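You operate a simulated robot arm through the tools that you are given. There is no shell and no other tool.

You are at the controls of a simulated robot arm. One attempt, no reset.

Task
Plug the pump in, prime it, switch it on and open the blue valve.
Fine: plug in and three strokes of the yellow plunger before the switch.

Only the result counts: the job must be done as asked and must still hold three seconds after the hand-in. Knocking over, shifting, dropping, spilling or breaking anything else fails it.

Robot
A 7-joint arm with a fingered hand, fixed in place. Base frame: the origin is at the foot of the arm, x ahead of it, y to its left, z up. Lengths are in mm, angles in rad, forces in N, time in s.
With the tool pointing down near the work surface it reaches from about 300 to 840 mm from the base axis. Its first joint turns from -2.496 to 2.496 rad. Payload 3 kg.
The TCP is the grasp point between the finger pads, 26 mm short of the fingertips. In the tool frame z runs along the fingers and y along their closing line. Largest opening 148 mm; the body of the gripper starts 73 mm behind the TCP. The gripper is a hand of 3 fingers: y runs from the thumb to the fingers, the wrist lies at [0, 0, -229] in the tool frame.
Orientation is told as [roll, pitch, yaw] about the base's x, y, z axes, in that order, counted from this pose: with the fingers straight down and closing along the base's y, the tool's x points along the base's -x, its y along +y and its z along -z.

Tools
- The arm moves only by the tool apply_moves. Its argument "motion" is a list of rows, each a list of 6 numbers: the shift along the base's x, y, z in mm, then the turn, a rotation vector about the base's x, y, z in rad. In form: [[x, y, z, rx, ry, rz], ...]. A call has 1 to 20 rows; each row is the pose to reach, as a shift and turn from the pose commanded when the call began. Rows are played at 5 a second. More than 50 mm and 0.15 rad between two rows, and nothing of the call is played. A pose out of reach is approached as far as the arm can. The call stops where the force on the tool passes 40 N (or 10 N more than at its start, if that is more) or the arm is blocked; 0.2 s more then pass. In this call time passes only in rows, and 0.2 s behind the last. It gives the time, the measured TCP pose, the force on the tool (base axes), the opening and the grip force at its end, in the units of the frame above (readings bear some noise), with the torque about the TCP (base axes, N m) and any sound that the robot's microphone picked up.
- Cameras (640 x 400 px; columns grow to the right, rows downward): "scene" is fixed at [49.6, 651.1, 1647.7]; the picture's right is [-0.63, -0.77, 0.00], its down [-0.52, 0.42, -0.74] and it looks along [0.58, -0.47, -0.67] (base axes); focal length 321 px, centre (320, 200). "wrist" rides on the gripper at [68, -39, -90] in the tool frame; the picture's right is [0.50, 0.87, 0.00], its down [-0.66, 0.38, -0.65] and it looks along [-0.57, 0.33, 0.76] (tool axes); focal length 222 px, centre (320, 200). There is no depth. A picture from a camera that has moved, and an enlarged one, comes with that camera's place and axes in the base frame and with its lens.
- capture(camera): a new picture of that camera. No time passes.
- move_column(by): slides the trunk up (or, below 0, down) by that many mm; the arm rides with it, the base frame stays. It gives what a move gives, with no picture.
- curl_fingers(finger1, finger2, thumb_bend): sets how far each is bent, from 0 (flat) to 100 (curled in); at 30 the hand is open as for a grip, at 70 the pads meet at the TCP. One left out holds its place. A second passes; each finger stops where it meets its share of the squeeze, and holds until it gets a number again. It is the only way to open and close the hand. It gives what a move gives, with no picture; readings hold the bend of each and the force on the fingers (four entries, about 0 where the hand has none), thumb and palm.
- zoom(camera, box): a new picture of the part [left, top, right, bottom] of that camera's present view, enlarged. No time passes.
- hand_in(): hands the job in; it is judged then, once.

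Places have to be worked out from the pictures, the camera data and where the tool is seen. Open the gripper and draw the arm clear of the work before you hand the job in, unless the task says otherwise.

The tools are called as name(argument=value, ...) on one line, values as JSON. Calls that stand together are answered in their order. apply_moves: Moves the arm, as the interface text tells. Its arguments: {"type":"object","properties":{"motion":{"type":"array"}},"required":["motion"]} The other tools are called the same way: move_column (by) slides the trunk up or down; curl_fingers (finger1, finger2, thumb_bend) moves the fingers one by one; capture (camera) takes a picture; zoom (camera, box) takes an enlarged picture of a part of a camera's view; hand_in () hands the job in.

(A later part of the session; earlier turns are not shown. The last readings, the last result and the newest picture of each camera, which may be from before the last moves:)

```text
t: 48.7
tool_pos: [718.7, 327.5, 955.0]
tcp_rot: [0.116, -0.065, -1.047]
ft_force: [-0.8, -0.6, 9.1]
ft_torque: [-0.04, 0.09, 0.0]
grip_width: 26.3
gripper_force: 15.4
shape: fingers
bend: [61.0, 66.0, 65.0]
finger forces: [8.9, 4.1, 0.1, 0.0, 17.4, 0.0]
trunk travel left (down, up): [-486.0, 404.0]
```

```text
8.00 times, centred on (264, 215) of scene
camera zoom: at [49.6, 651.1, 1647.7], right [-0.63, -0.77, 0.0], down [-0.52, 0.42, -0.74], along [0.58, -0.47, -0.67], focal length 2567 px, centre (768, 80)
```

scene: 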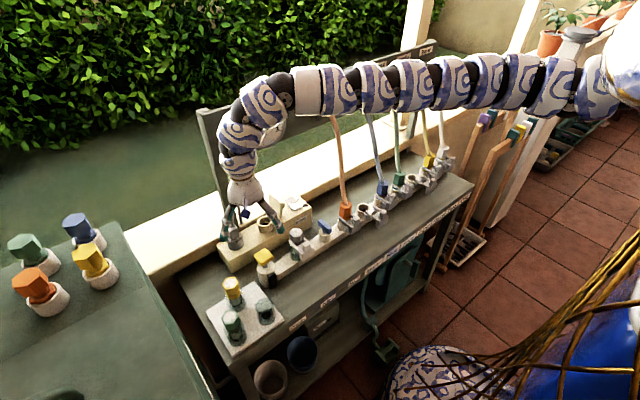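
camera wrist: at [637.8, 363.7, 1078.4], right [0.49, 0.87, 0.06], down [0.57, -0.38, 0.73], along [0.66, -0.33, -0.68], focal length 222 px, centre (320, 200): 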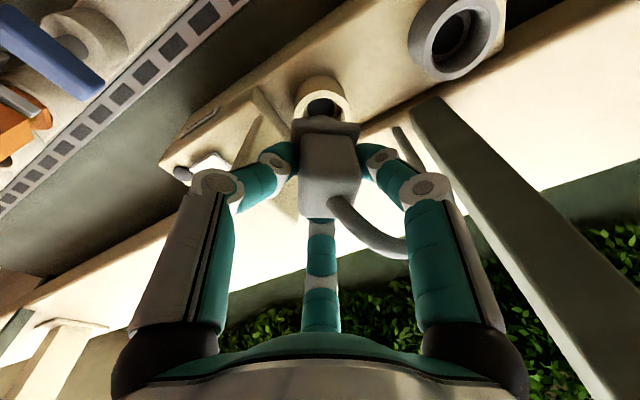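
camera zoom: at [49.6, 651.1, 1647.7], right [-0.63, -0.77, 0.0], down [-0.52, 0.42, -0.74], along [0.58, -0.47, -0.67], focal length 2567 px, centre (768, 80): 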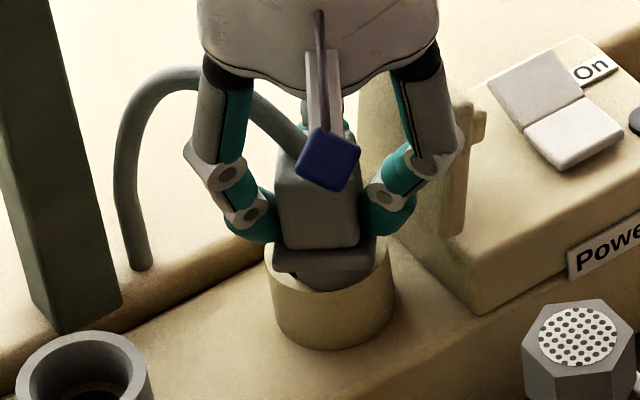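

Same 9 N contact at z 955, with the tip about 11 mm inside the bore; this may simply be insertion resistance or the tilt binding. I reduce the hand's backward tilt by about 0.06 rad (still clear of the panel) to straighten the plug, compensating x.

move_column(by=5)

apply_moves(motion=[[1.5, 0, 0, 0, 0.03, 0], [3, 0, 0, 0, 0.06, 0], [3, 0, 0, 0, 0.06, 0]])

zoom(camera="wrist", box=[240, 40, 400, 220])

zoom(camera="scene", box=[232, 190, 296, 240])

capture(camera="scene")

```text
t: 49.3
tool_pos: [715.7, 325.0, 955.2]
tcp_rot: [0.106, -0.065, -1.047]
ft_force: [0.8, -0.7, -0.8]
ft_torque: [0.02, -0.02, -0.02]
grip_width: 26.5
gripper_force: 11.5
shape: fingers
bend: [61.0, 66.0, 65.0]
finger forces: [8.2, 3.7, 0.0, 0.0, 10.8, 0.0]
trunk travel left (down, up): [-491.0, 399.0]
```

```text
t: 50.1
tool_pos: [711.1, 334.8, 961.6]
tcp_rot: [0.065, -0.041, -1.033]
ft_force: [0.3, -0.5, -0.6]
ft_torque: [-0.01, -0.02, 0.01]
grip_width: 26.2
gripper_force: 11.0
shape: fingers
bend: [61.0, 66.0, 65.0]
finger forces: [8.2, 3.4, 0.0, 0.1, 10.4, 0.0]
trunk travel left (down, up): [-491.0, 399.0]
```

```text
2.22 times, centred on (320, 130) of wrist
camera zoom: at [636.0, 372.7, 1046.1], right [0.49, 0.87, 0.04], down [0.61, -0.37, 0.7], along [0.63, -0.32, -0.71], focal length 494 px, centre (320, 356)
```

zoom: 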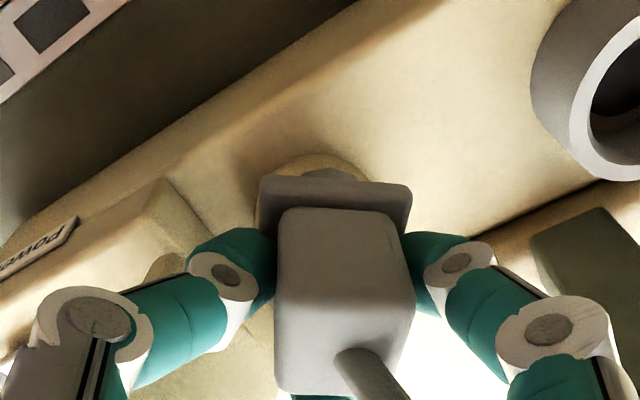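

```text
8.00 times, centred on (264, 215) of scene
camera zoom: at [49.6, 651.1, 1647.7], right [-0.63, -0.77, 0.0], down [-0.52, 0.42, -0.74], along [0.58, -0.47, -0.67], focal length 2567 px, centre (768, 80)
```

zoom: 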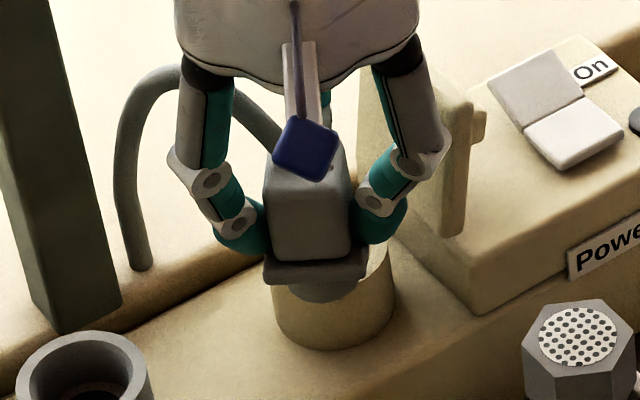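

```text
taken
```

scene: 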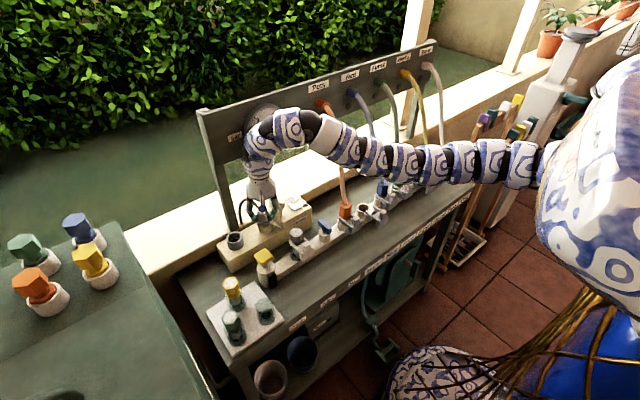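

The pose deviated (y 335) without tool force, so an upper arm link is probably touching the gauge or panel. I zoom there before doing anything else.

zoom(camera="scene", box=[210, 80, 340, 200])

apply_moves(motion=[[0, 0, 2, 0, -0.03, 0], [0, 0, 4, 0, -0.06, 0], [0, 0, 4, 0, -0.06, 0]])

zoom(camera="scene", box=[210, 80, 340, 200])

```text
3.33 times, centred on (275, 140) of scene
camera zoom: at [49.6, 651.1, 1647.7], right [-0.63, -0.77, 0.0], down [-0.52, 0.42, -0.74], along [0.58, -0.47, -0.67], focal length 1069 px, centre (470, 400)
```

zoom: 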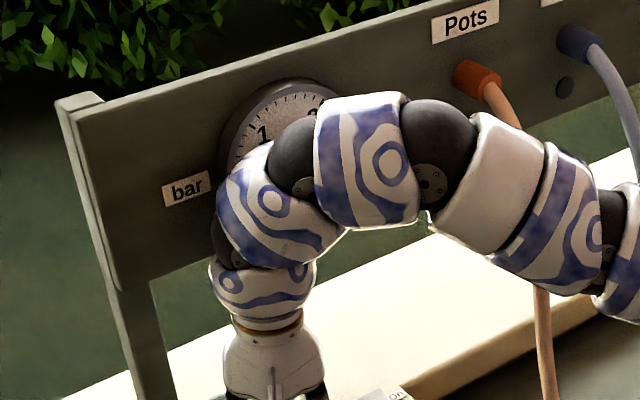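

```text
t: 50.9
tool_pos: [720.6, 331.1, 960.1]
tcp_rot: [0.109, -0.07, -1.048]
ft_force: [-0.4, 0.6, -1.4]
ft_torque: [0.0, 0.0, -0.05]
grip_width: 26.3
gripper_force: 11.1
shape: fingers
bend: [61.0, 66.0, 65.0]
finger forces: [8.3, 3.4, 0.1, 0.1, 10.3, 0.0]
trunk travel left (down, up): [-491.0, 399.0]
```

```text
3.33 times, centred on (275, 140) of scene
camera zoom: at [49.6, 651.1, 1647.7], right [-0.63, -0.77, 0.0], down [-0.52, 0.42, -0.74], along [0.58, -0.47, -0.67], focal length 1069 px, centre (470, 400)
```

zoom: 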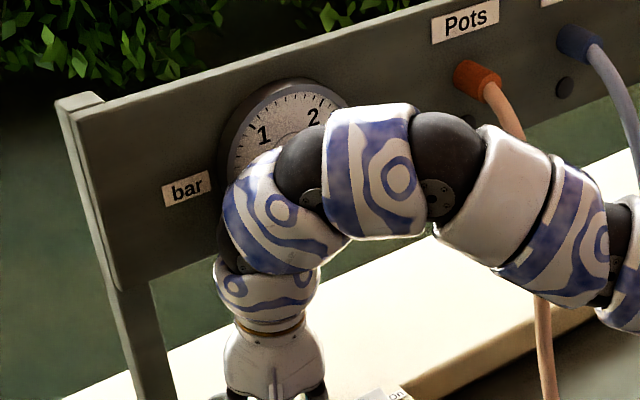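

I re-tilted back. I issue null rows to see whether the pose settles at its command or is being pushed.

apply_moves(motion=[[0, 0, 0, 0, 0, 0], [0, 0, 0, 0, 0, 0], [0, 0, 0, 0, 0, 0], [0, 0, 0, 0, 0, 0], [0, 0, 0, 0, 0, 0]])

zoom(camera="wrist", box=[240, 40, 400, 220])

zoom(camera="scene", box=[232, 190, 296, 240])

```text
t: 52.1
tool_pos: [720.0, 331.4, 959.6]
tcp_rot: [0.109, -0.07, -1.045]
ft_force: [-0.7, -0.5, -0.6]
ft_torque: [-0.03, 0.03, -0.01]
grip_width: 26.2
gripper_force: 11.3
shape: fingers
bend: [61.0, 66.0, 65.0]
finger forces: [8.2, 3.4, 0.1, 0.0, 10.2, 0.1]
trunk travel left (down, up): [-491.0, 399.0]
```

```text
2.22 times, centred on (320, 130) of wrist
camera zoom: at [641.8, 369.2, 1039.3], right [0.49, 0.87, 0.06], down [0.57, -0.37, 0.73], along [0.66, -0.33, -0.68], focal length 494 px, centre (320, 356)
```

zoom: 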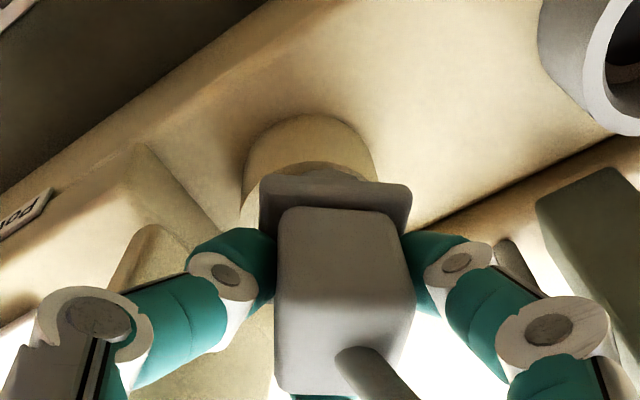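

```text
8.00 times, centred on (264, 215) of scene
camera zoom: at [49.6, 651.1, 1647.7], right [-0.63, -0.77, 0.0], down [-0.52, 0.42, -0.74], along [0.58, -0.47, -0.67], focal length 2567 px, centre (768, 80)
```

zoom: 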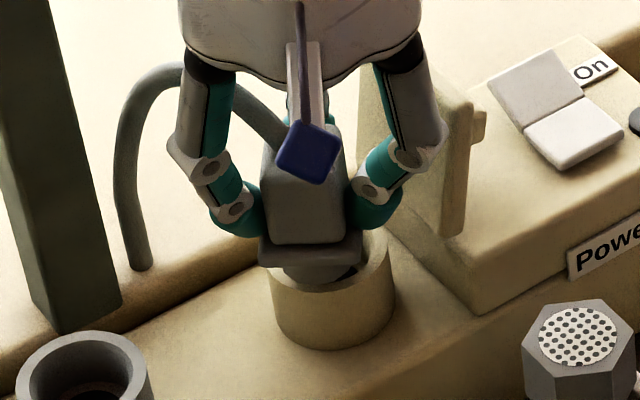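

The gauge turns out to be a deep can reaching to about x 725–735, y 232–344, z≥1172, so the wrist bulge was rubbing on it. I lift 15 mm and increase the backward tilt to about -0.2 so the wrist clears it.

move_column(by=15)

apply_moves(motion=[[-3, -2, 0, 0, -0.03, 0], [-6, -4, 0, 0, -0.055, 0], [-8, -6, 0, 0, -0.075, 0], [-8, -6, 0, 0, -0.075, 0], [-8, -6, 0, 0, -0.075, 0]])

zoom(camera="wrist", box=[240, 40, 400, 220])

zoom(camera="scene", box=[232, 190, 296, 240])

```text
t: 52.7
tool_pos: [718.7, 332.0, 973.7]
tcp_rot: [0.106, -0.069, -1.045]
ft_force: [0.1, 0.5, -0.8]
ft_torque: [-0.01, -0.03, 0.01]
grip_width: 26.3
gripper_force: 11.1
shape: fingers
bend: [61.0, 66.0, 65.0]
finger forces: [8.2, 3.4, 0.1, 0.0, 10.1, 0.0]
trunk travel left (down, up): [-506.0, 384.0]
```

```text
t: 53.9
tool_pos: [716.9, 317.3, 974.5]
tcp_rot: [0.179, -0.104, -1.057]
ft_force: [-0.6, 0.0, -0.4]
ft_torque: [0.0, -0.01, 0.03]
grip_width: 26.3
gripper_force: 11.1
shape: fingers
bend: [61.0, 66.0, 65.0]
finger forces: [8.4, 3.4, 0.1, 0.1, 10.1, 0.0]
trunk travel left (down, up): [-506.0, 384.0]
```

```text
2.22 times, centred on (320, 130) of wrist
camera zoom: at [632.3, 356.7, 1048.8], right [0.49, 0.87, 0.1], down [0.51, -0.38, 0.77], along [0.71, -0.33, -0.63], focal length 494 px, centre (320, 356)
```

zoom: 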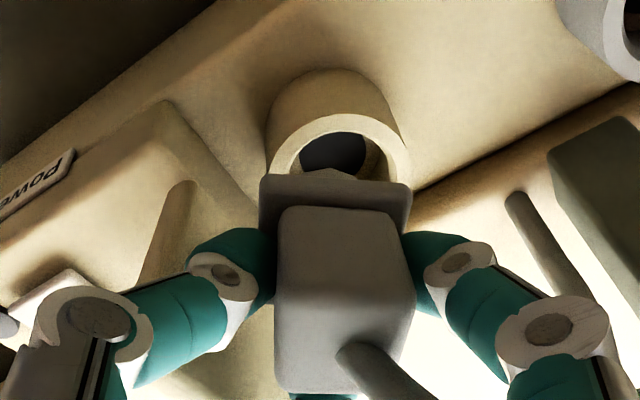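

```text
8.00 times, centred on (264, 215) of scene
camera zoom: at [49.6, 651.1, 1647.7], right [-0.63, -0.77, 0.0], down [-0.52, 0.42, -0.74], along [0.58, -0.47, -0.67], focal length 2567 px, centre (768, 80)
```

zoom: 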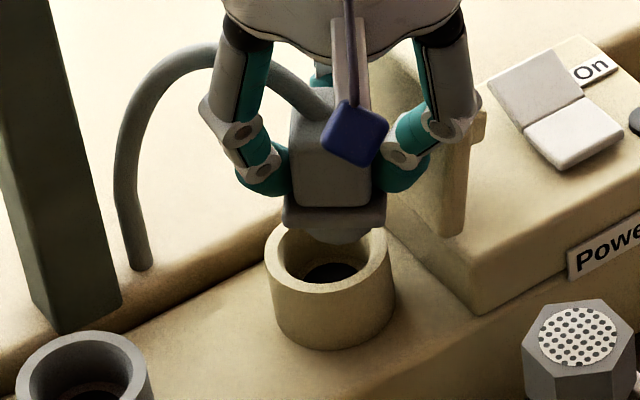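

Now free of the gauge (up-vector tilt about -0.2 in x). The pin needs about +6.5 mm in y and about -3 in x. I command that and settle.

apply_moves(motion=[[-1.5, 3, 0, 0, 0, 0], [-3, 6.5, 0, 0, 0, 0], [-3, 6.5, 0, 0, 0, 0], [-3, 6.5, 0, 0, 0, 0]])

zoom(camera="wrist", box=[240, 40, 400, 220])

zoom(camera="scene", box=[232, 190, 296, 240])

```text
t: 54.9
tool_pos: [711.8, 326.8, 975.8]
tcp_rot: [0.179, -0.101, -1.053]
ft_force: [-0.1, 0.2, -0.4]
ft_torque: [0.0, 0.02, -0.02]
grip_width: 26.1
gripper_force: 11.3
shape: fingers
bend: [61.0, 66.0, 65.0]
finger forces: [8.4, 3.3, 0.0, 0.0, 10.1, 0.0]
trunk travel left (down, up): [-506.0, 384.0]
```

```text
2.22 times, centred on (320, 130) of wrist
camera zoom: at [628.5, 364.4, 1049.7], right [0.49, 0.87, 0.1], down [0.51, -0.38, 0.77], along [0.71, -0.33, -0.63], focal length 494 px, centre (320, 356)
```

zoom: 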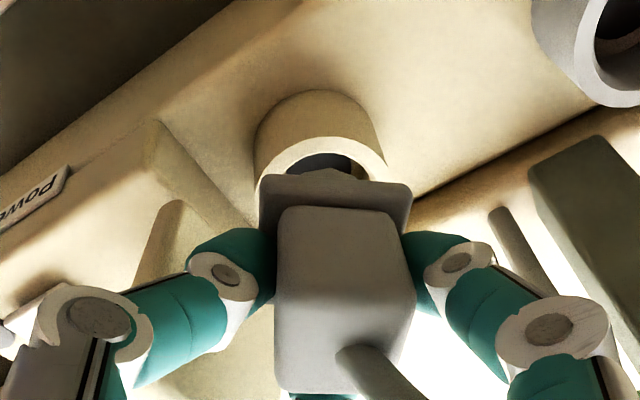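

```text
8.00 times, centred on (264, 215) of scene
camera zoom: at [49.6, 651.1, 1647.7], right [-0.63, -0.77, 0.0], down [-0.52, 0.42, -0.74], along [0.58, -0.47, -0.67], focal length 2567 px, centre (768, 80)
```

zoom: 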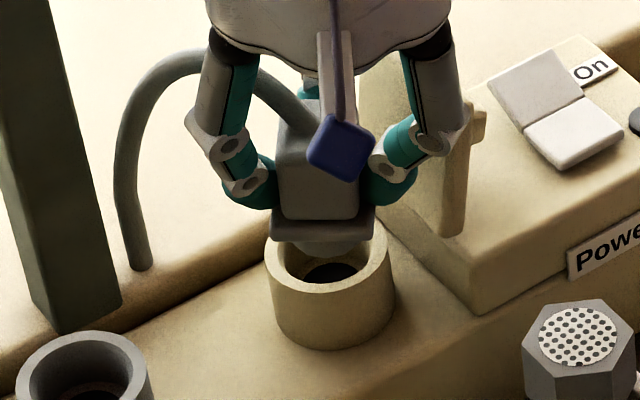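

Both views now disagree only by ±2 mm, so the pin is centred. I lower 12 mm.

move_column(by=-12)

zoom(camera="wrist", box=[240, 40, 400, 220])

zoom(camera="scene", box=[232, 190, 296, 240])

```text
t: 55.5
tool_pos: [712.9, 326.3, 964.3]
tcp_rot: [0.178, -0.1, -1.054]
ft_force: [-0.4, -0.1, 0.3]
ft_torque: [-0.01, -0.01, 0.0]
grip_width: 26.1
gripper_force: 11.0
shape: fingers
bend: [61.0, 66.0, 65.0]
finger forces: [8.4, 3.4, 0.0, 0.0, 10.1, 0.0]
trunk travel left (down, up): [-494.0, 396.0]
```

```text
2.22 times, centred on (320, 130) of wrist
camera zoom: at [628.4, 364.4, 1037.7], right [0.49, 0.87, 0.1], down [0.51, -0.38, 0.77], along [0.71, -0.33, -0.63], focal length 494 px, centre (320, 356)
```

zoom: 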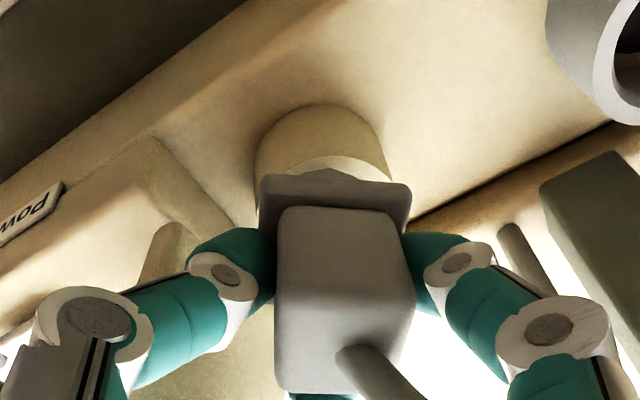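

```text
8.00 times, centred on (264, 215) of scene
camera zoom: at [49.6, 651.1, 1647.7], right [-0.63, -0.77, 0.0], down [-0.52, 0.42, -0.74], along [0.58, -0.47, -0.67], focal length 2567 px, centre (768, 80)
```

zoom: 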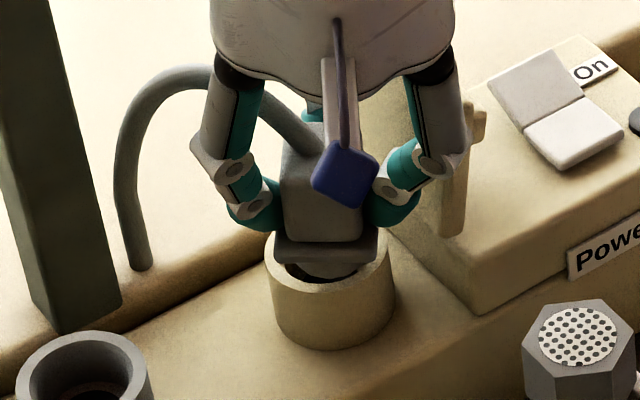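

The pin is inside the mouth with no contact. I lower 6 mm more.

move_column(by=-6)

zoom(camera="scene", box=[232, 190, 296, 240])

```text
t: 56.0
tool_pos: [712.0, 325.9, 958.5]
tcp_rot: [0.178, -0.102, -1.053]
ft_force: [0.5, -0.4, -1.2]
ft_torque: [-0.01, 0.02, -0.01]
grip_width: 25.9
gripper_force: 10.6
shape: fingers
bend: [61.0, 66.0, 65.0]
finger forces: [8.3, 3.4, 0.0, 0.0, 10.1, 0.1]
trunk travel left (down, up): [-488.0, 402.0]
```

```text
8.00 times, centred on (264, 215) of scene
camera zoom: at [49.6, 651.1, 1647.7], right [-0.63, -0.77, 0.0], down [-0.52, 0.42, -0.74], along [0.58, -0.47, -0.67], focal length 2567 px, centre (768, 80)
```

zoom: 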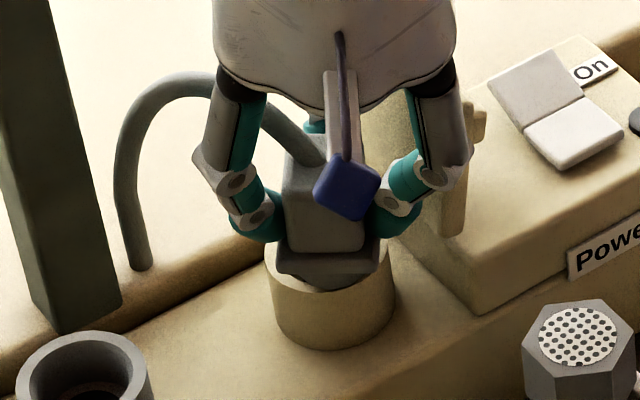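

Still free. Another 4 mm.

move_column(by=-4)

zoom(camera="scene", box=[232, 190, 296, 240])

zoom(camera="wrist", box=[240, 40, 400, 220])

```text
t: 56.6
tool_pos: [712.3, 325.7, 955.3]
tcp_rot: [0.181, -0.1, -1.055]
ft_force: [1.5, -2.5, 13.8]
ft_torque: [-0.09, 0.07, 0.03]
grip_width: 26.1
gripper_force: 17.3
shape: fingers
bend: [61.0, 66.0, 66.0]
finger forces: [10.0, 4.7, 0.0, 0.0, 19.8, 0.1]
trunk travel left (down, up): [-484.0, 406.0]
```

```text
8.00 times, centred on (264, 215) of scene
camera zoom: at [49.6, 651.1, 1647.7], right [-0.63, -0.77, 0.0], down [-0.52, 0.42, -0.74], along [0.58, -0.47, -0.67], focal length 2567 px, centre (768, 80)
```

zoom: 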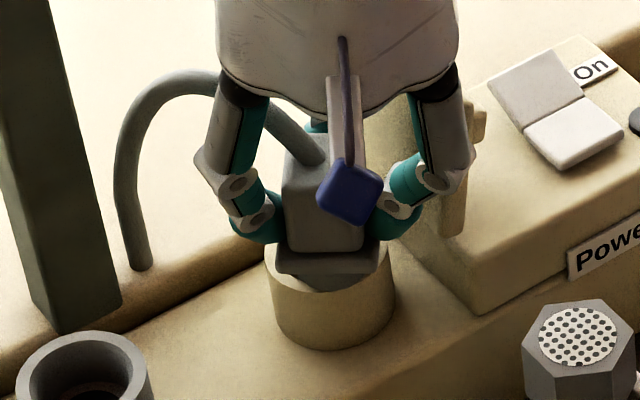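

```text
2.22 times, centred on (320, 130) of wrist
camera zoom: at [628.2, 363.7, 1029.2], right [0.49, 0.87, 0.1], down [0.51, -0.38, 0.77], along [0.71, -0.33, -0.62], focal length 494 px, centre (320, 356)
```

zoom: 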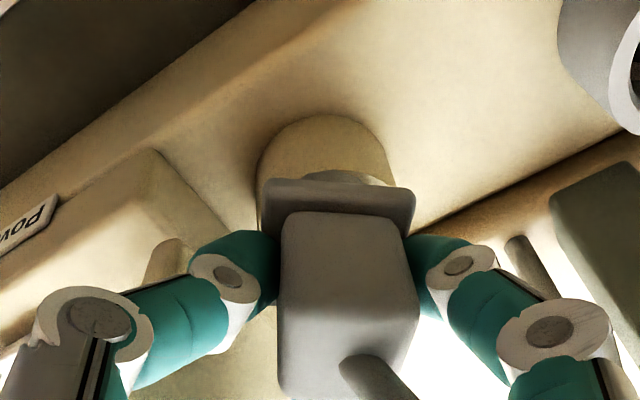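

The pin bottoms on something at z≈955 again (about 10 mm short of seating), probably a narrower bore that needs an upright pin. I relieve the force 2 mm and loosen the fingers just enough (57) so the caged plug can stand upright and drop.

move_column(by=2)

curl_fingers(finger1=57, finger2=58, thumb_bend=58)

zoom(camera="scene", box=[232, 190, 296, 240])

zoom(camera="wrist", box=[240, 40, 400, 220])

```text
t: 57.1
tool_pos: [712.2, 326.3, 955.6]
tcp_rot: [0.176, -0.103, -1.056]
ft_force: [0.6, -1.7, 4.7]
ft_torque: [-0.08, -0.03, 0.02]
grip_width: 26.3
gripper_force: 14.0
shape: fingers
bend: [61.0, 66.0, 66.0]
finger forces: [8.9, 3.9, 0.0, 0.0, 14.4, 0.0]
trunk travel left (down, up): [-486.0, 404.0]
```

```text
t: 58.1
tool_pos: [712.4, 325.6, 954.4]
tcp_rot: [0.176, -0.102, -1.055]
ft_force: [-0.2, -0.5, -0.5]
ft_torque: [0.03, -0.02, 0.0]
grip_width: 40.6
gripper_force: 0.2
shape: fingers
bend: [56.0, 57.0, 57.0]
finger forces: [0.2, 0.1, 0.0, 0.0, 0.1, 0.0]
trunk travel left (down, up): [-486.0, 404.0]
```

```text
8.00 times, centred on (264, 215) of scene
camera zoom: at [49.6, 651.1, 1647.7], right [-0.63, -0.77, 0.0], down [-0.52, 0.42, -0.74], along [0.58, -0.47, -0.67], focal length 2567 px, centre (768, 80)
```

zoom: 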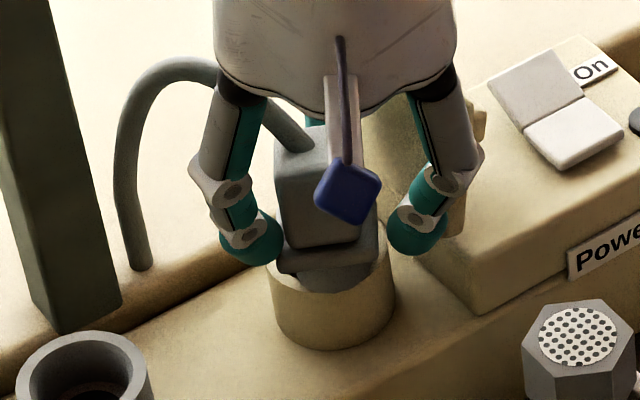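

```text
2.22 times, centred on (320, 130) of wrist
camera zoom: at [628.5, 364.3, 1029.6], right [0.49, 0.87, 0.1], down [0.51, -0.38, 0.77], along [0.71, -0.33, -0.63], focal length 494 px, centre (320, 356)
```

zoom: 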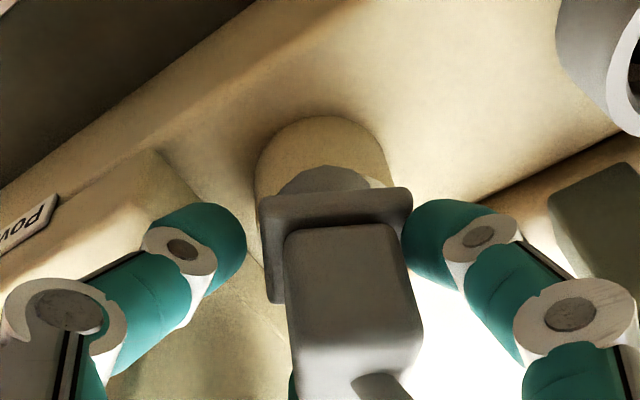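

The plug did not drop; it leans inside the mouth, caged by the fingers. To understand the bore, I zoom in on the identical-looking empty holder and the plug.

zoom(camera="scene", box=[216, 222, 256, 252])

zoom(camera="scene", box=[246, 200, 286, 230])

capture(camera="wrist")

zoom(camera="wrist", box=[420, 0, 540, 80])

```text
13.33 times, centred on (236, 237) of scene
camera zoom: at [49.6, 651.1, 1647.7], right [-0.63, -0.77, 0.0], down [-0.52, 0.42, -0.74], along [0.58, -0.47, -0.67], focal length 4278 px, centre (1440, -293)
```

zoom: 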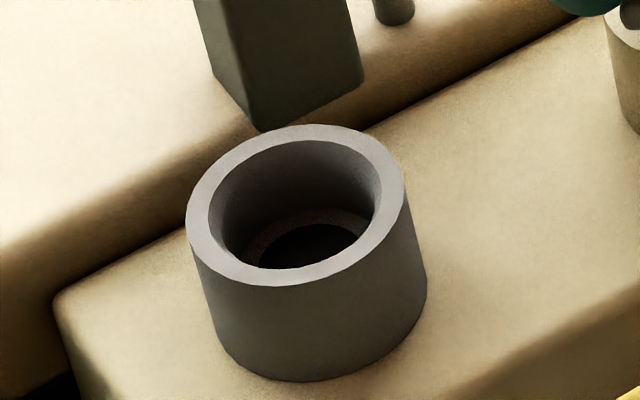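

```text
13.33 times, centred on (266, 215) of scene
camera zoom: at [49.6, 651.1, 1647.7], right [-0.63, -0.77, 0.0], down [-0.52, 0.42, -0.74], along [0.58, -0.47, -0.67], focal length 4278 px, centre (1040, 0)
```

zoom: 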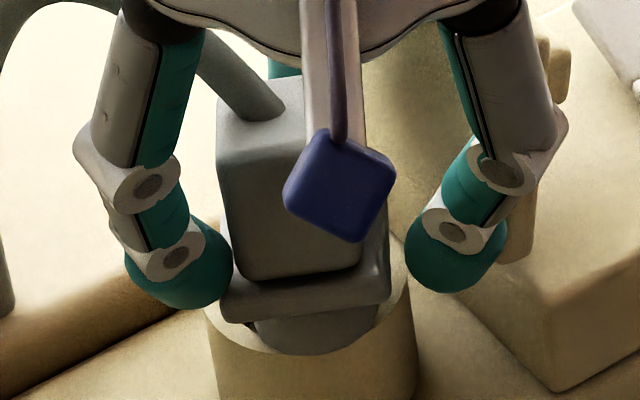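

```text
taken
camera wrist: at [628.5, 364.3, 1029.6], right [0.49, 0.87, 0.1], down [0.51, -0.38, 0.77], along [0.71, -0.33, -0.63], focal length 222 px, centre (320, 200)
```

wrist: 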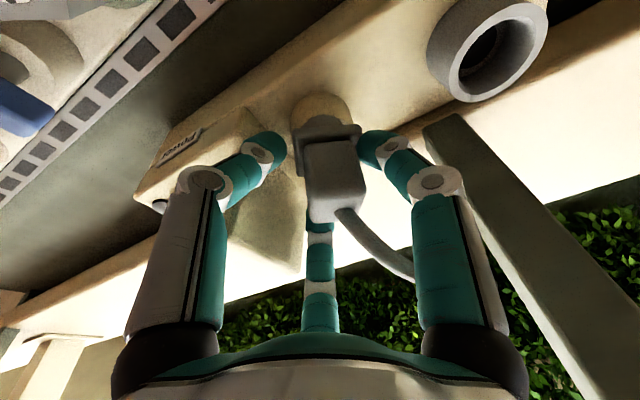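

```text
5.00 times, centred on (480, 40) of wrist
camera zoom: at [628.5, 364.3, 1029.6], right [0.49, 0.87, 0.1], down [0.51, -0.38, 0.77], along [0.71, -0.33, -0.63], focal length 1111 px, centre (-480, 1000)
```

zoom: 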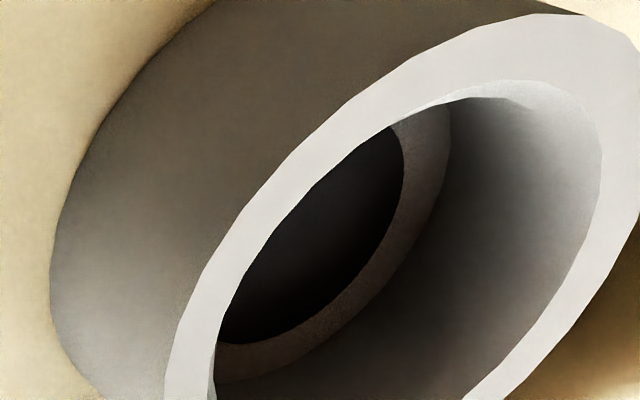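

The bore is a funnel (about 43 mm at the rim, 32 mm at a ledge 17 mm down) that should self-centre a tapered pin. The plug currently leans against finger 2 (toward +x,-y); I nudge it upright by bending finger 2 a little.

curl_fingers(finger2=61)

zoom(camera="scene", box=[246, 200, 286, 230])

zoom(camera="wrist", box=[240, 40, 400, 220])

```text
t: 59.1
tool_pos: [712.2, 326.1, 956.3]
tcp_rot: [0.178, -0.101, -1.055]
ft_force: [-0.1, -0.1, -0.4]
ft_torque: [0.03, -0.03, -0.03]
grip_width: 40.6
gripper_force: 0.3
shape: fingers
bend: [56.0, 61.0, 57.0]
finger forces: [0.2, 0.0, 0.0, 0.0, 0.1, 0.1]
trunk travel left (down, up): [-486.0, 404.0]
```

```text
13.33 times, centred on (266, 215) of scene
camera zoom: at [49.6, 651.1, 1647.7], right [-0.63, -0.77, 0.0], down [-0.52, 0.42, -0.74], along [0.58, -0.47, -0.67], focal length 4278 px, centre (1040, 0)
```

zoom: 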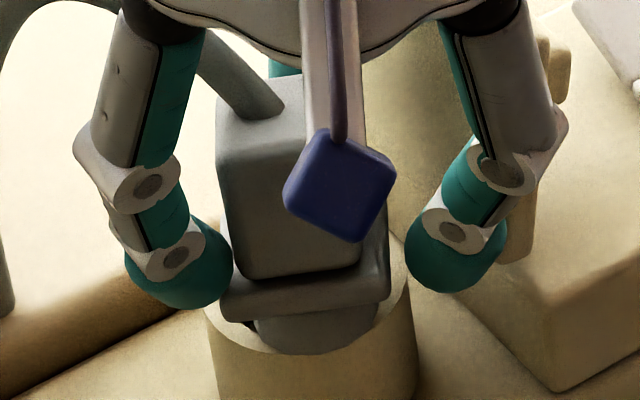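

```text
2.22 times, centred on (320, 130) of wrist
camera zoom: at [628.5, 364.3, 1029.6], right [0.49, 0.87, 0.1], down [0.51, -0.38, 0.77], along [0.71, -0.33, -0.63], focal length 494 px, centre (320, 356)
```

zoom: 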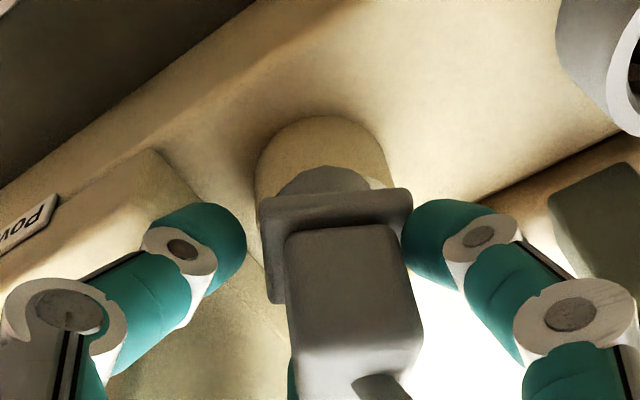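

Finger 2 touches nothing; finger 1 (toward +y) has the light contact and blocks the plug from standing upright. I open finger 1 to 50.

curl_fingers(finger1=50)

zoom(camera="scene", box=[246, 200, 286, 230])

zoom(camera="wrist", box=[240, 40, 400, 220])

```text
t: 60.1
tool_pos: [712.1, 327.5, 956.1]
tcp_rot: [0.179, -0.101, -1.055]
ft_force: [0.7, 0.0, 0.5]
ft_torque: [0.04, -0.01, 0.0]
grip_width: 50.3
gripper_force: 0.1
shape: fingers
bend: [50.0, 61.0, 57.0]
finger forces: [0.0, 0.2, 0.1, 0.0, 0.1, 0.0]
trunk travel left (down, up): [-486.0, 404.0]
```

```text
13.33 times, centred on (266, 215) of scene
camera zoom: at [49.6, 651.1, 1647.7], right [-0.63, -0.77, 0.0], down [-0.52, 0.42, -0.74], along [0.58, -0.47, -0.67], focal length 4278 px, centre (1040, 0)
```

zoom: 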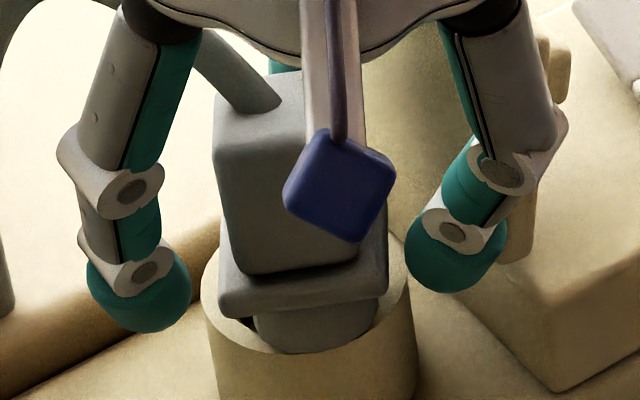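

```text
2.22 times, centred on (320, 130) of wrist
camera zoom: at [628.5, 364.3, 1029.6], right [0.49, 0.87, 0.1], down [0.51, -0.38, 0.77], along [0.71, -0.33, -0.63], focal length 494 px, centre (320, 356)
```

zoom: 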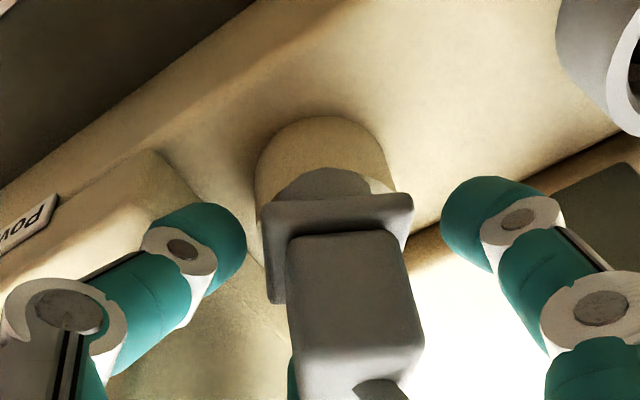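

Now the plug rests lightly on finger 2 (0.2 N). I push it upright with finger 2 to 66.

curl_fingers(finger2=66)

zoom(camera="scene", box=[246, 200, 286, 230])

zoom(camera="wrist", box=[240, 40, 400, 220])

```text
t: 61.1
tool_pos: [713.1, 326.6, 956.0]
tcp_rot: [0.179, -0.102, -1.054]
ft_force: [0.9, -0.6, -0.2]
ft_torque: [0.01, 0.0, -0.04]
grip_width: 50.4
gripper_force: 0.3
shape: fingers
bend: [50.0, 66.0, 57.0]
finger forces: [0.1, 0.2, 0.0, 0.0, 0.0, 0.0]
trunk travel left (down, up): [-486.0, 404.0]
```

```text
13.33 times, centred on (266, 215) of scene
camera zoom: at [49.6, 651.1, 1647.7], right [-0.63, -0.77, 0.0], down [-0.52, 0.42, -0.74], along [0.58, -0.47, -0.67], focal length 4278 px, centre (1040, 0)
```

zoom: 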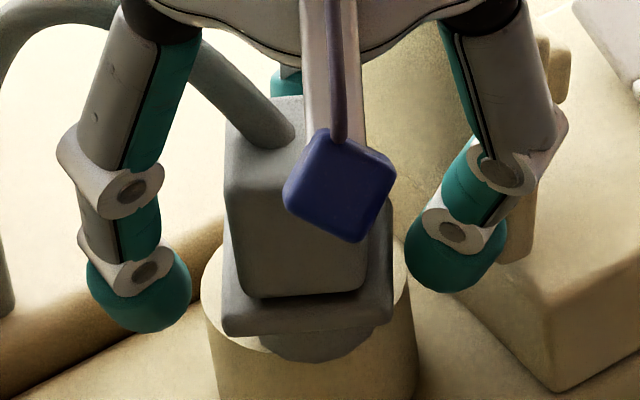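

```text
2.22 times, centred on (320, 130) of wrist
camera zoom: at [628.5, 364.3, 1029.6], right [0.49, 0.87, 0.1], down [0.51, -0.38, 0.77], along [0.71, -0.33, -0.63], focal length 494 px, centre (320, 356)
```

zoom: 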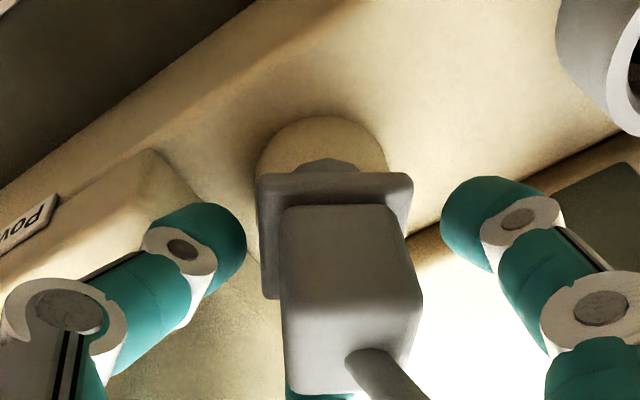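

I zoom closer on the collar, pin and rim to see where the pin tip really is.

zoom(camera="scene", box=[254, 212, 278, 230])

zoom(camera="wrist", box=[285, 80, 365, 150])

```text
16.00 times, centred on (266, 221) of scene
camera zoom: at [49.6, 651.1, 1647.7], right [-0.63, -0.77, 0.0], down [-0.52, 0.42, -0.74], along [0.58, -0.47, -0.67], focal length 5133 px, centre (1184, -136)
```

zoom: 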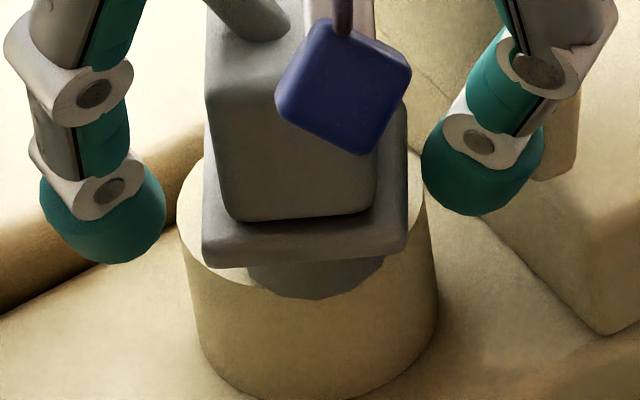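

```text
5.71 times, centred on (325, 115) of wrist
camera zoom: at [628.5, 364.3, 1029.6], right [0.49, 0.87, 0.1], down [0.51, -0.38, 0.77], along [0.71, -0.33, -0.63], focal length 1269 px, centre (291, 686)
```

zoom: 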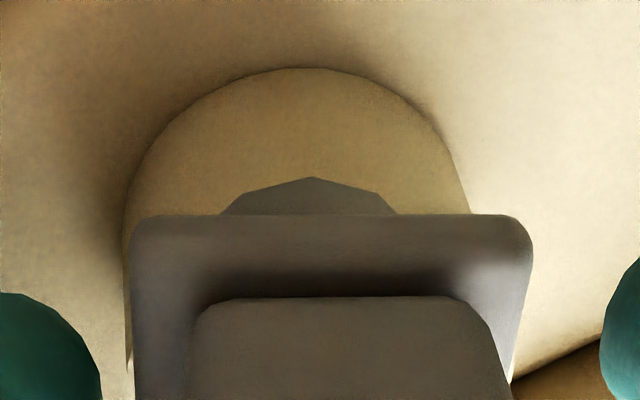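

The pin is short (≈14 mm) and actually stands on the near rim at z≈894, so the socket centre must be further away along +x (about x 729–733). I re-grip the plug.

curl_fingers(finger1=60, finger2=64, thumb_bend=62)

curl_fingers(finger1=70, finger2=70, thumb_bend=70)

zoom(camera="wrist", box=[240, 40, 400, 220])

zoom(camera="scene", box=[246, 200, 286, 230])

```text
t: 62.1
tool_pos: [712.2, 326.3, 955.7]
tcp_rot: [0.177, -0.1, -1.055]
ft_force: [-0.1, 1.4, 1.7]
ft_torque: [0.02, 0.01, 0.01]
grip_width: 30.6
gripper_force: 1.4
shape: fingers
bend: [58.0, 64.0, 62.0]
finger forces: [1.7, 0.0, 0.1, 0.1, 1.5, 0.0]
trunk travel left (down, up): [-486.0, 404.0]
```

```text
t: 63.1
tool_pos: [712.0, 327.7, 956.6]
tcp_rot: [0.178, -0.102, -1.054]
ft_force: [0.0, -0.3, 0.0]
ft_torque: [-0.01, 0.04, -0.01]
grip_width: 27.0
gripper_force: 12.0
shape: fingers
bend: [59.0, 65.0, 65.0]
finger forces: [8.8, 4.8, 0.0, 0.0, 9.8, 0.1]
trunk travel left (down, up): [-486.0, 404.0]
```

```text
2.22 times, centred on (320, 130) of wrist
camera zoom: at [628.5, 364.3, 1029.7], right [0.49, 0.87, 0.1], down [0.51, -0.38, 0.77], along [0.71, -0.33, -0.63], focal length 494 px, centre (320, 356)
```

zoom: 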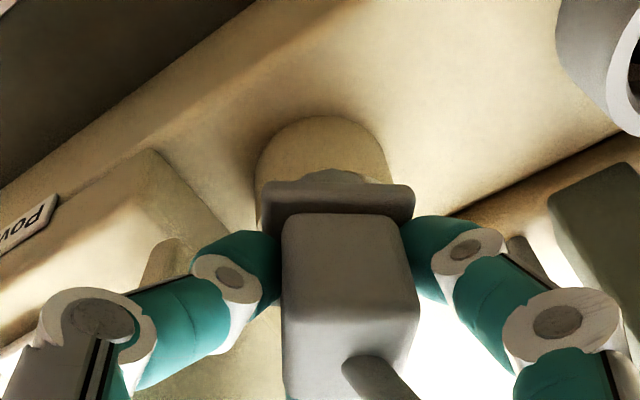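

```text
13.33 times, centred on (266, 215) of scene
camera zoom: at [49.6, 651.1, 1647.7], right [-0.63, -0.77, 0.0], down [-0.52, 0.42, -0.74], along [0.58, -0.47, -0.67], focal length 4278 px, centre (1040, 0)
```

zoom: 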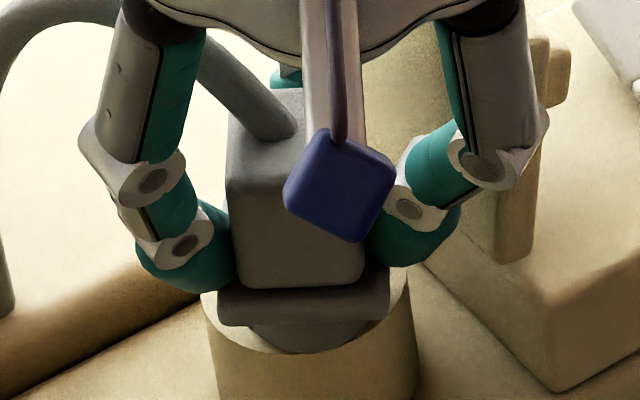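

Gripped again. In the scene view the pin's bottom sits about 8–9 mm too near the camera relative to the ring centre, so it must go about (+6.5, -5.3). I lift 8 mm and shift.

move_column(by=8)

apply_moves(motion=[[3, -2.5, 0, 0, 0, 0], [6.5, -5.3, 0, 0, 0, 0], [6.5, -5.3, 0, 0, 0, 0], [6.5, -5.3, 0, 0, 0, 0]])

zoom(camera="wrist", box=[240, 40, 400, 220])

zoom(camera="scene", box=[246, 200, 286, 230])

```text
t: 63.7
tool_pos: [711.7, 327.4, 963.8]
tcp_rot: [0.176, -0.101, -1.054]
ft_force: [0.2, -0.8, 0.2]
ft_torque: [-0.03, 0.04, 0.0]
grip_width: 27.0
gripper_force: 11.1
shape: fingers
bend: [59.0, 65.0, 65.0]
finger forces: [8.6, 4.6, 0.0, 0.0, 9.0, 0.0]
trunk travel left (down, up): [-494.0, 396.0]
```

```text
t: 64.7
tool_pos: [719.0, 322.1, 963.8]
tcp_rot: [0.176, -0.103, -1.054]
ft_force: [-0.7, -0.1, 0.1]
ft_torque: [-0.02, -0.01, 0.01]
grip_width: 26.9
gripper_force: 11.2
shape: fingers
bend: [59.0, 65.0, 65.0]
finger forces: [8.6, 4.6, 0.0, 0.1, 9.0, 0.0]
trunk travel left (down, up): [-494.0, 396.0]
```

```text
2.22 times, centred on (320, 130) of wrist
camera zoom: at [634.9, 359.3, 1037.5], right [0.49, 0.87, 0.1], down [0.51, -0.38, 0.77], along [0.71, -0.33, -0.63], focal length 494 px, centre (320, 356)
```

zoom: 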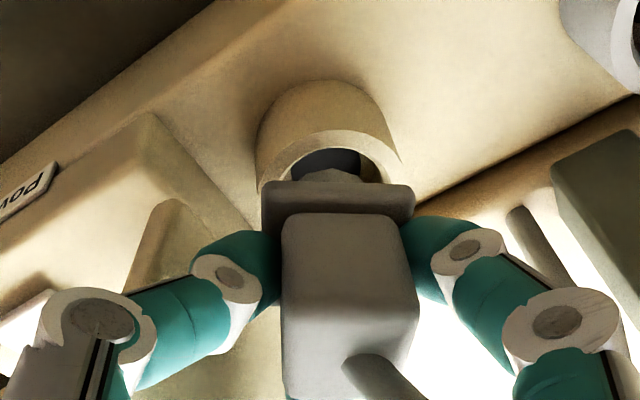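

```text
13.33 times, centred on (266, 215) of scene
camera zoom: at [49.6, 651.1, 1647.7], right [-0.63, -0.77, 0.0], down [-0.52, 0.42, -0.74], along [0.58, -0.47, -0.67], focal length 4278 px, centre (1040, 0)
```

zoom: 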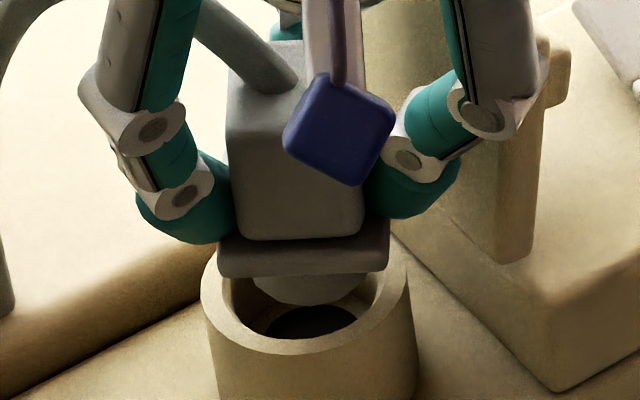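

Now the near rim is clearly in front of the pin and both views agree within 2 mm. I lower 10 mm.

move_column(by=-10)

zoom(camera="wrist", box=[240, 40, 400, 220])

zoom(camera="scene", box=[246, 200, 286, 230])

```text
t: 65.2
tool_pos: [718.8, 320.9, 953.0]
tcp_rot: [0.178, -0.101, -1.054]
ft_force: [0.0, -0.4, 0.0]
ft_torque: [-0.01, 0.03, 0.0]
grip_width: 26.7
gripper_force: 10.8
shape: fingers
bend: [59.0, 65.0, 65.0]
finger forces: [8.7, 4.7, 0.0, 0.0, 8.9, 0.1]
trunk travel left (down, up): [-484.0, 406.0]
```

```text
2.22 times, centred on (320, 130) of wrist
camera zoom: at [634.8, 359.4, 1027.5], right [0.49, 0.87, 0.1], down [0.51, -0.38, 0.77], along [0.71, -0.33, -0.63], focal length 494 px, centre (320, 356)
```

zoom: 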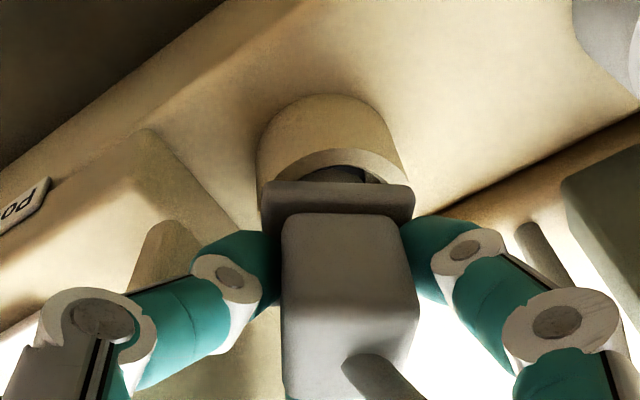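

```text
13.33 times, centred on (266, 215) of scene
camera zoom: at [49.6, 651.1, 1647.7], right [-0.63, -0.77, 0.0], down [-0.52, 0.42, -0.74], along [0.58, -0.47, -0.67], focal length 4278 px, centre (1040, 0)
```

zoom: 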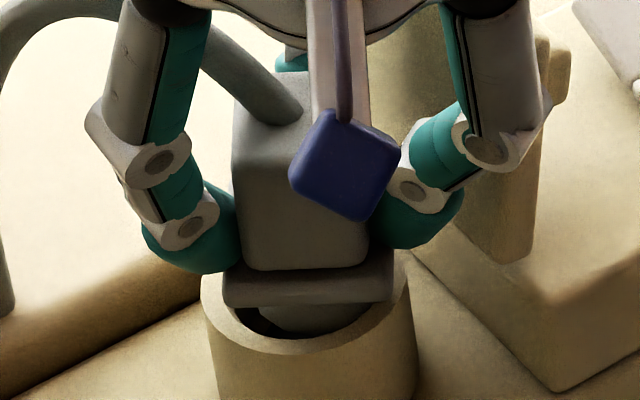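

The pin is now truly inside, no force at z 953. I lower 5 mm more.

move_column(by=-5)

zoom(camera="scene", box=[246, 200, 286, 230])

```text
t: 65.8
tool_pos: [719.5, 321.6, 947.6]
tcp_rot: [0.176, -0.101, -1.054]
ft_force: [2.7, 0.9, -1.5]
ft_torque: [0.05, -0.16, -0.01]
grip_width: 26.7
gripper_force: 10.1
shape: fingers
bend: [59.0, 65.0, 66.0]
finger forces: [9.4, 5.0, 0.0, 0.0, 7.2, 0.0]
trunk travel left (down, up): [-479.0, 411.0]
```

```text
13.33 times, centred on (266, 215) of scene
camera zoom: at [49.6, 651.1, 1647.7], right [-0.63, -0.77, 0.0], down [-0.52, 0.42, -0.74], along [0.58, -0.47, -0.67], focal length 4278 px, centre (1040, 0)
```

zoom: 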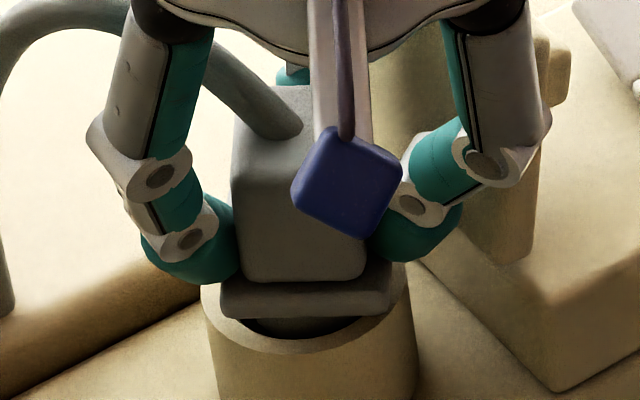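

Going in, with slight lateral guidance (2.7 N). Another 4 mm.

move_column(by=-4)

zoom(camera="scene", box=[246, 200, 286, 230])

zoom(camera="wrist", box=[240, 40, 400, 220])

```text
t: 66.3
tool_pos: [718.5, 321.1, 944.1]
tcp_rot: [0.177, -0.101, -1.054]
ft_force: [3.4, 0.7, -0.1]
ft_torque: [0.05, -0.16, -0.04]
grip_width: 26.9
gripper_force: 10.9
shape: fingers
bend: [59.0, 65.0, 66.0]
finger forces: [9.6, 5.1, 0.1, 0.0, 6.6, 0.1]
trunk travel left (down, up): [-475.0, 415.0]
```

```text
13.33 times, centred on (266, 215) of scene
camera zoom: at [49.6, 651.1, 1647.7], right [-0.63, -0.77, 0.0], down [-0.52, 0.42, -0.74], along [0.58, -0.47, -0.67], focal length 4278 px, centre (1040, 0)
```

zoom: 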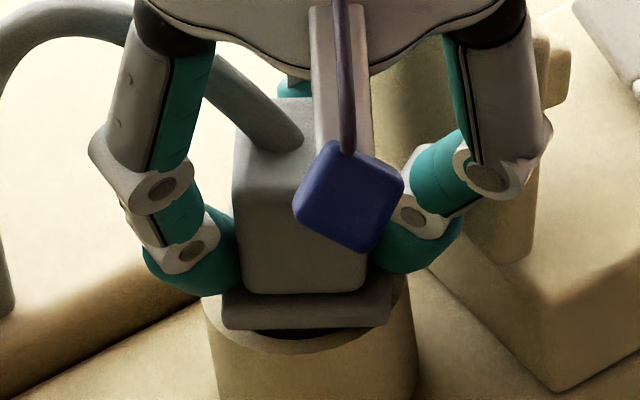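

```text
2.22 times, centred on (320, 130) of wrist
camera zoom: at [635.1, 359.4, 1018.3], right [0.49, 0.87, 0.1], down [0.51, -0.38, 0.77], along [0.71, -0.33, -0.63], focal length 494 px, centre (320, 356)
```

zoom: 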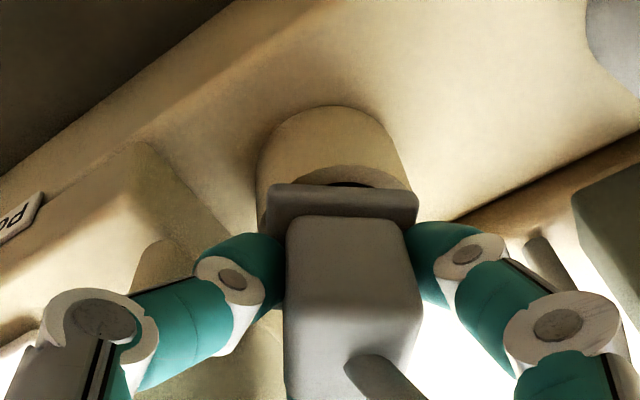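

Almost seated. I press a few mm further and watch the force.

move_column(by=-4)

zoom(camera="scene", box=[246, 200, 286, 230])

```text
t: 66.8
tool_pos: [718.4, 321.2, 940.4]
tcp_rot: [0.176, -0.1, -1.055]
ft_force: [3.3, 1.1, 0.2]
ft_torque: [0.06, -0.16, -0.03]
grip_width: 27.0
gripper_force: 10.7
shape: fingers
bend: [59.0, 65.0, 66.0]
finger forces: [9.8, 5.3, 0.0, 0.0, 6.7, 0.0]
trunk travel left (down, up): [-471.0, 419.0]
```

```text
13.33 times, centred on (266, 215) of scene
camera zoom: at [49.6, 651.1, 1647.7], right [-0.63, -0.77, 0.0], down [-0.52, 0.42, -0.74], along [0.58, -0.47, -0.67], focal length 4278 px, centre (1040, 0)
```

zoom: 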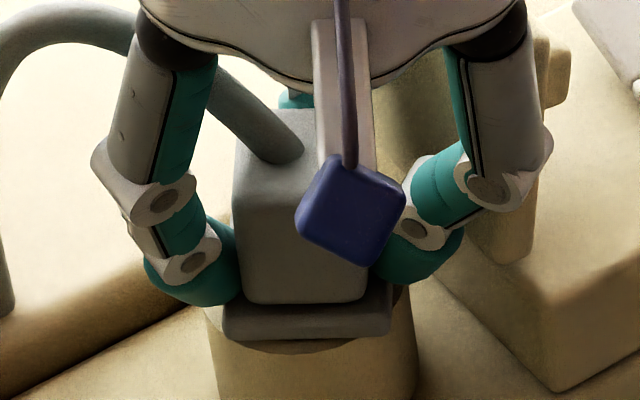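

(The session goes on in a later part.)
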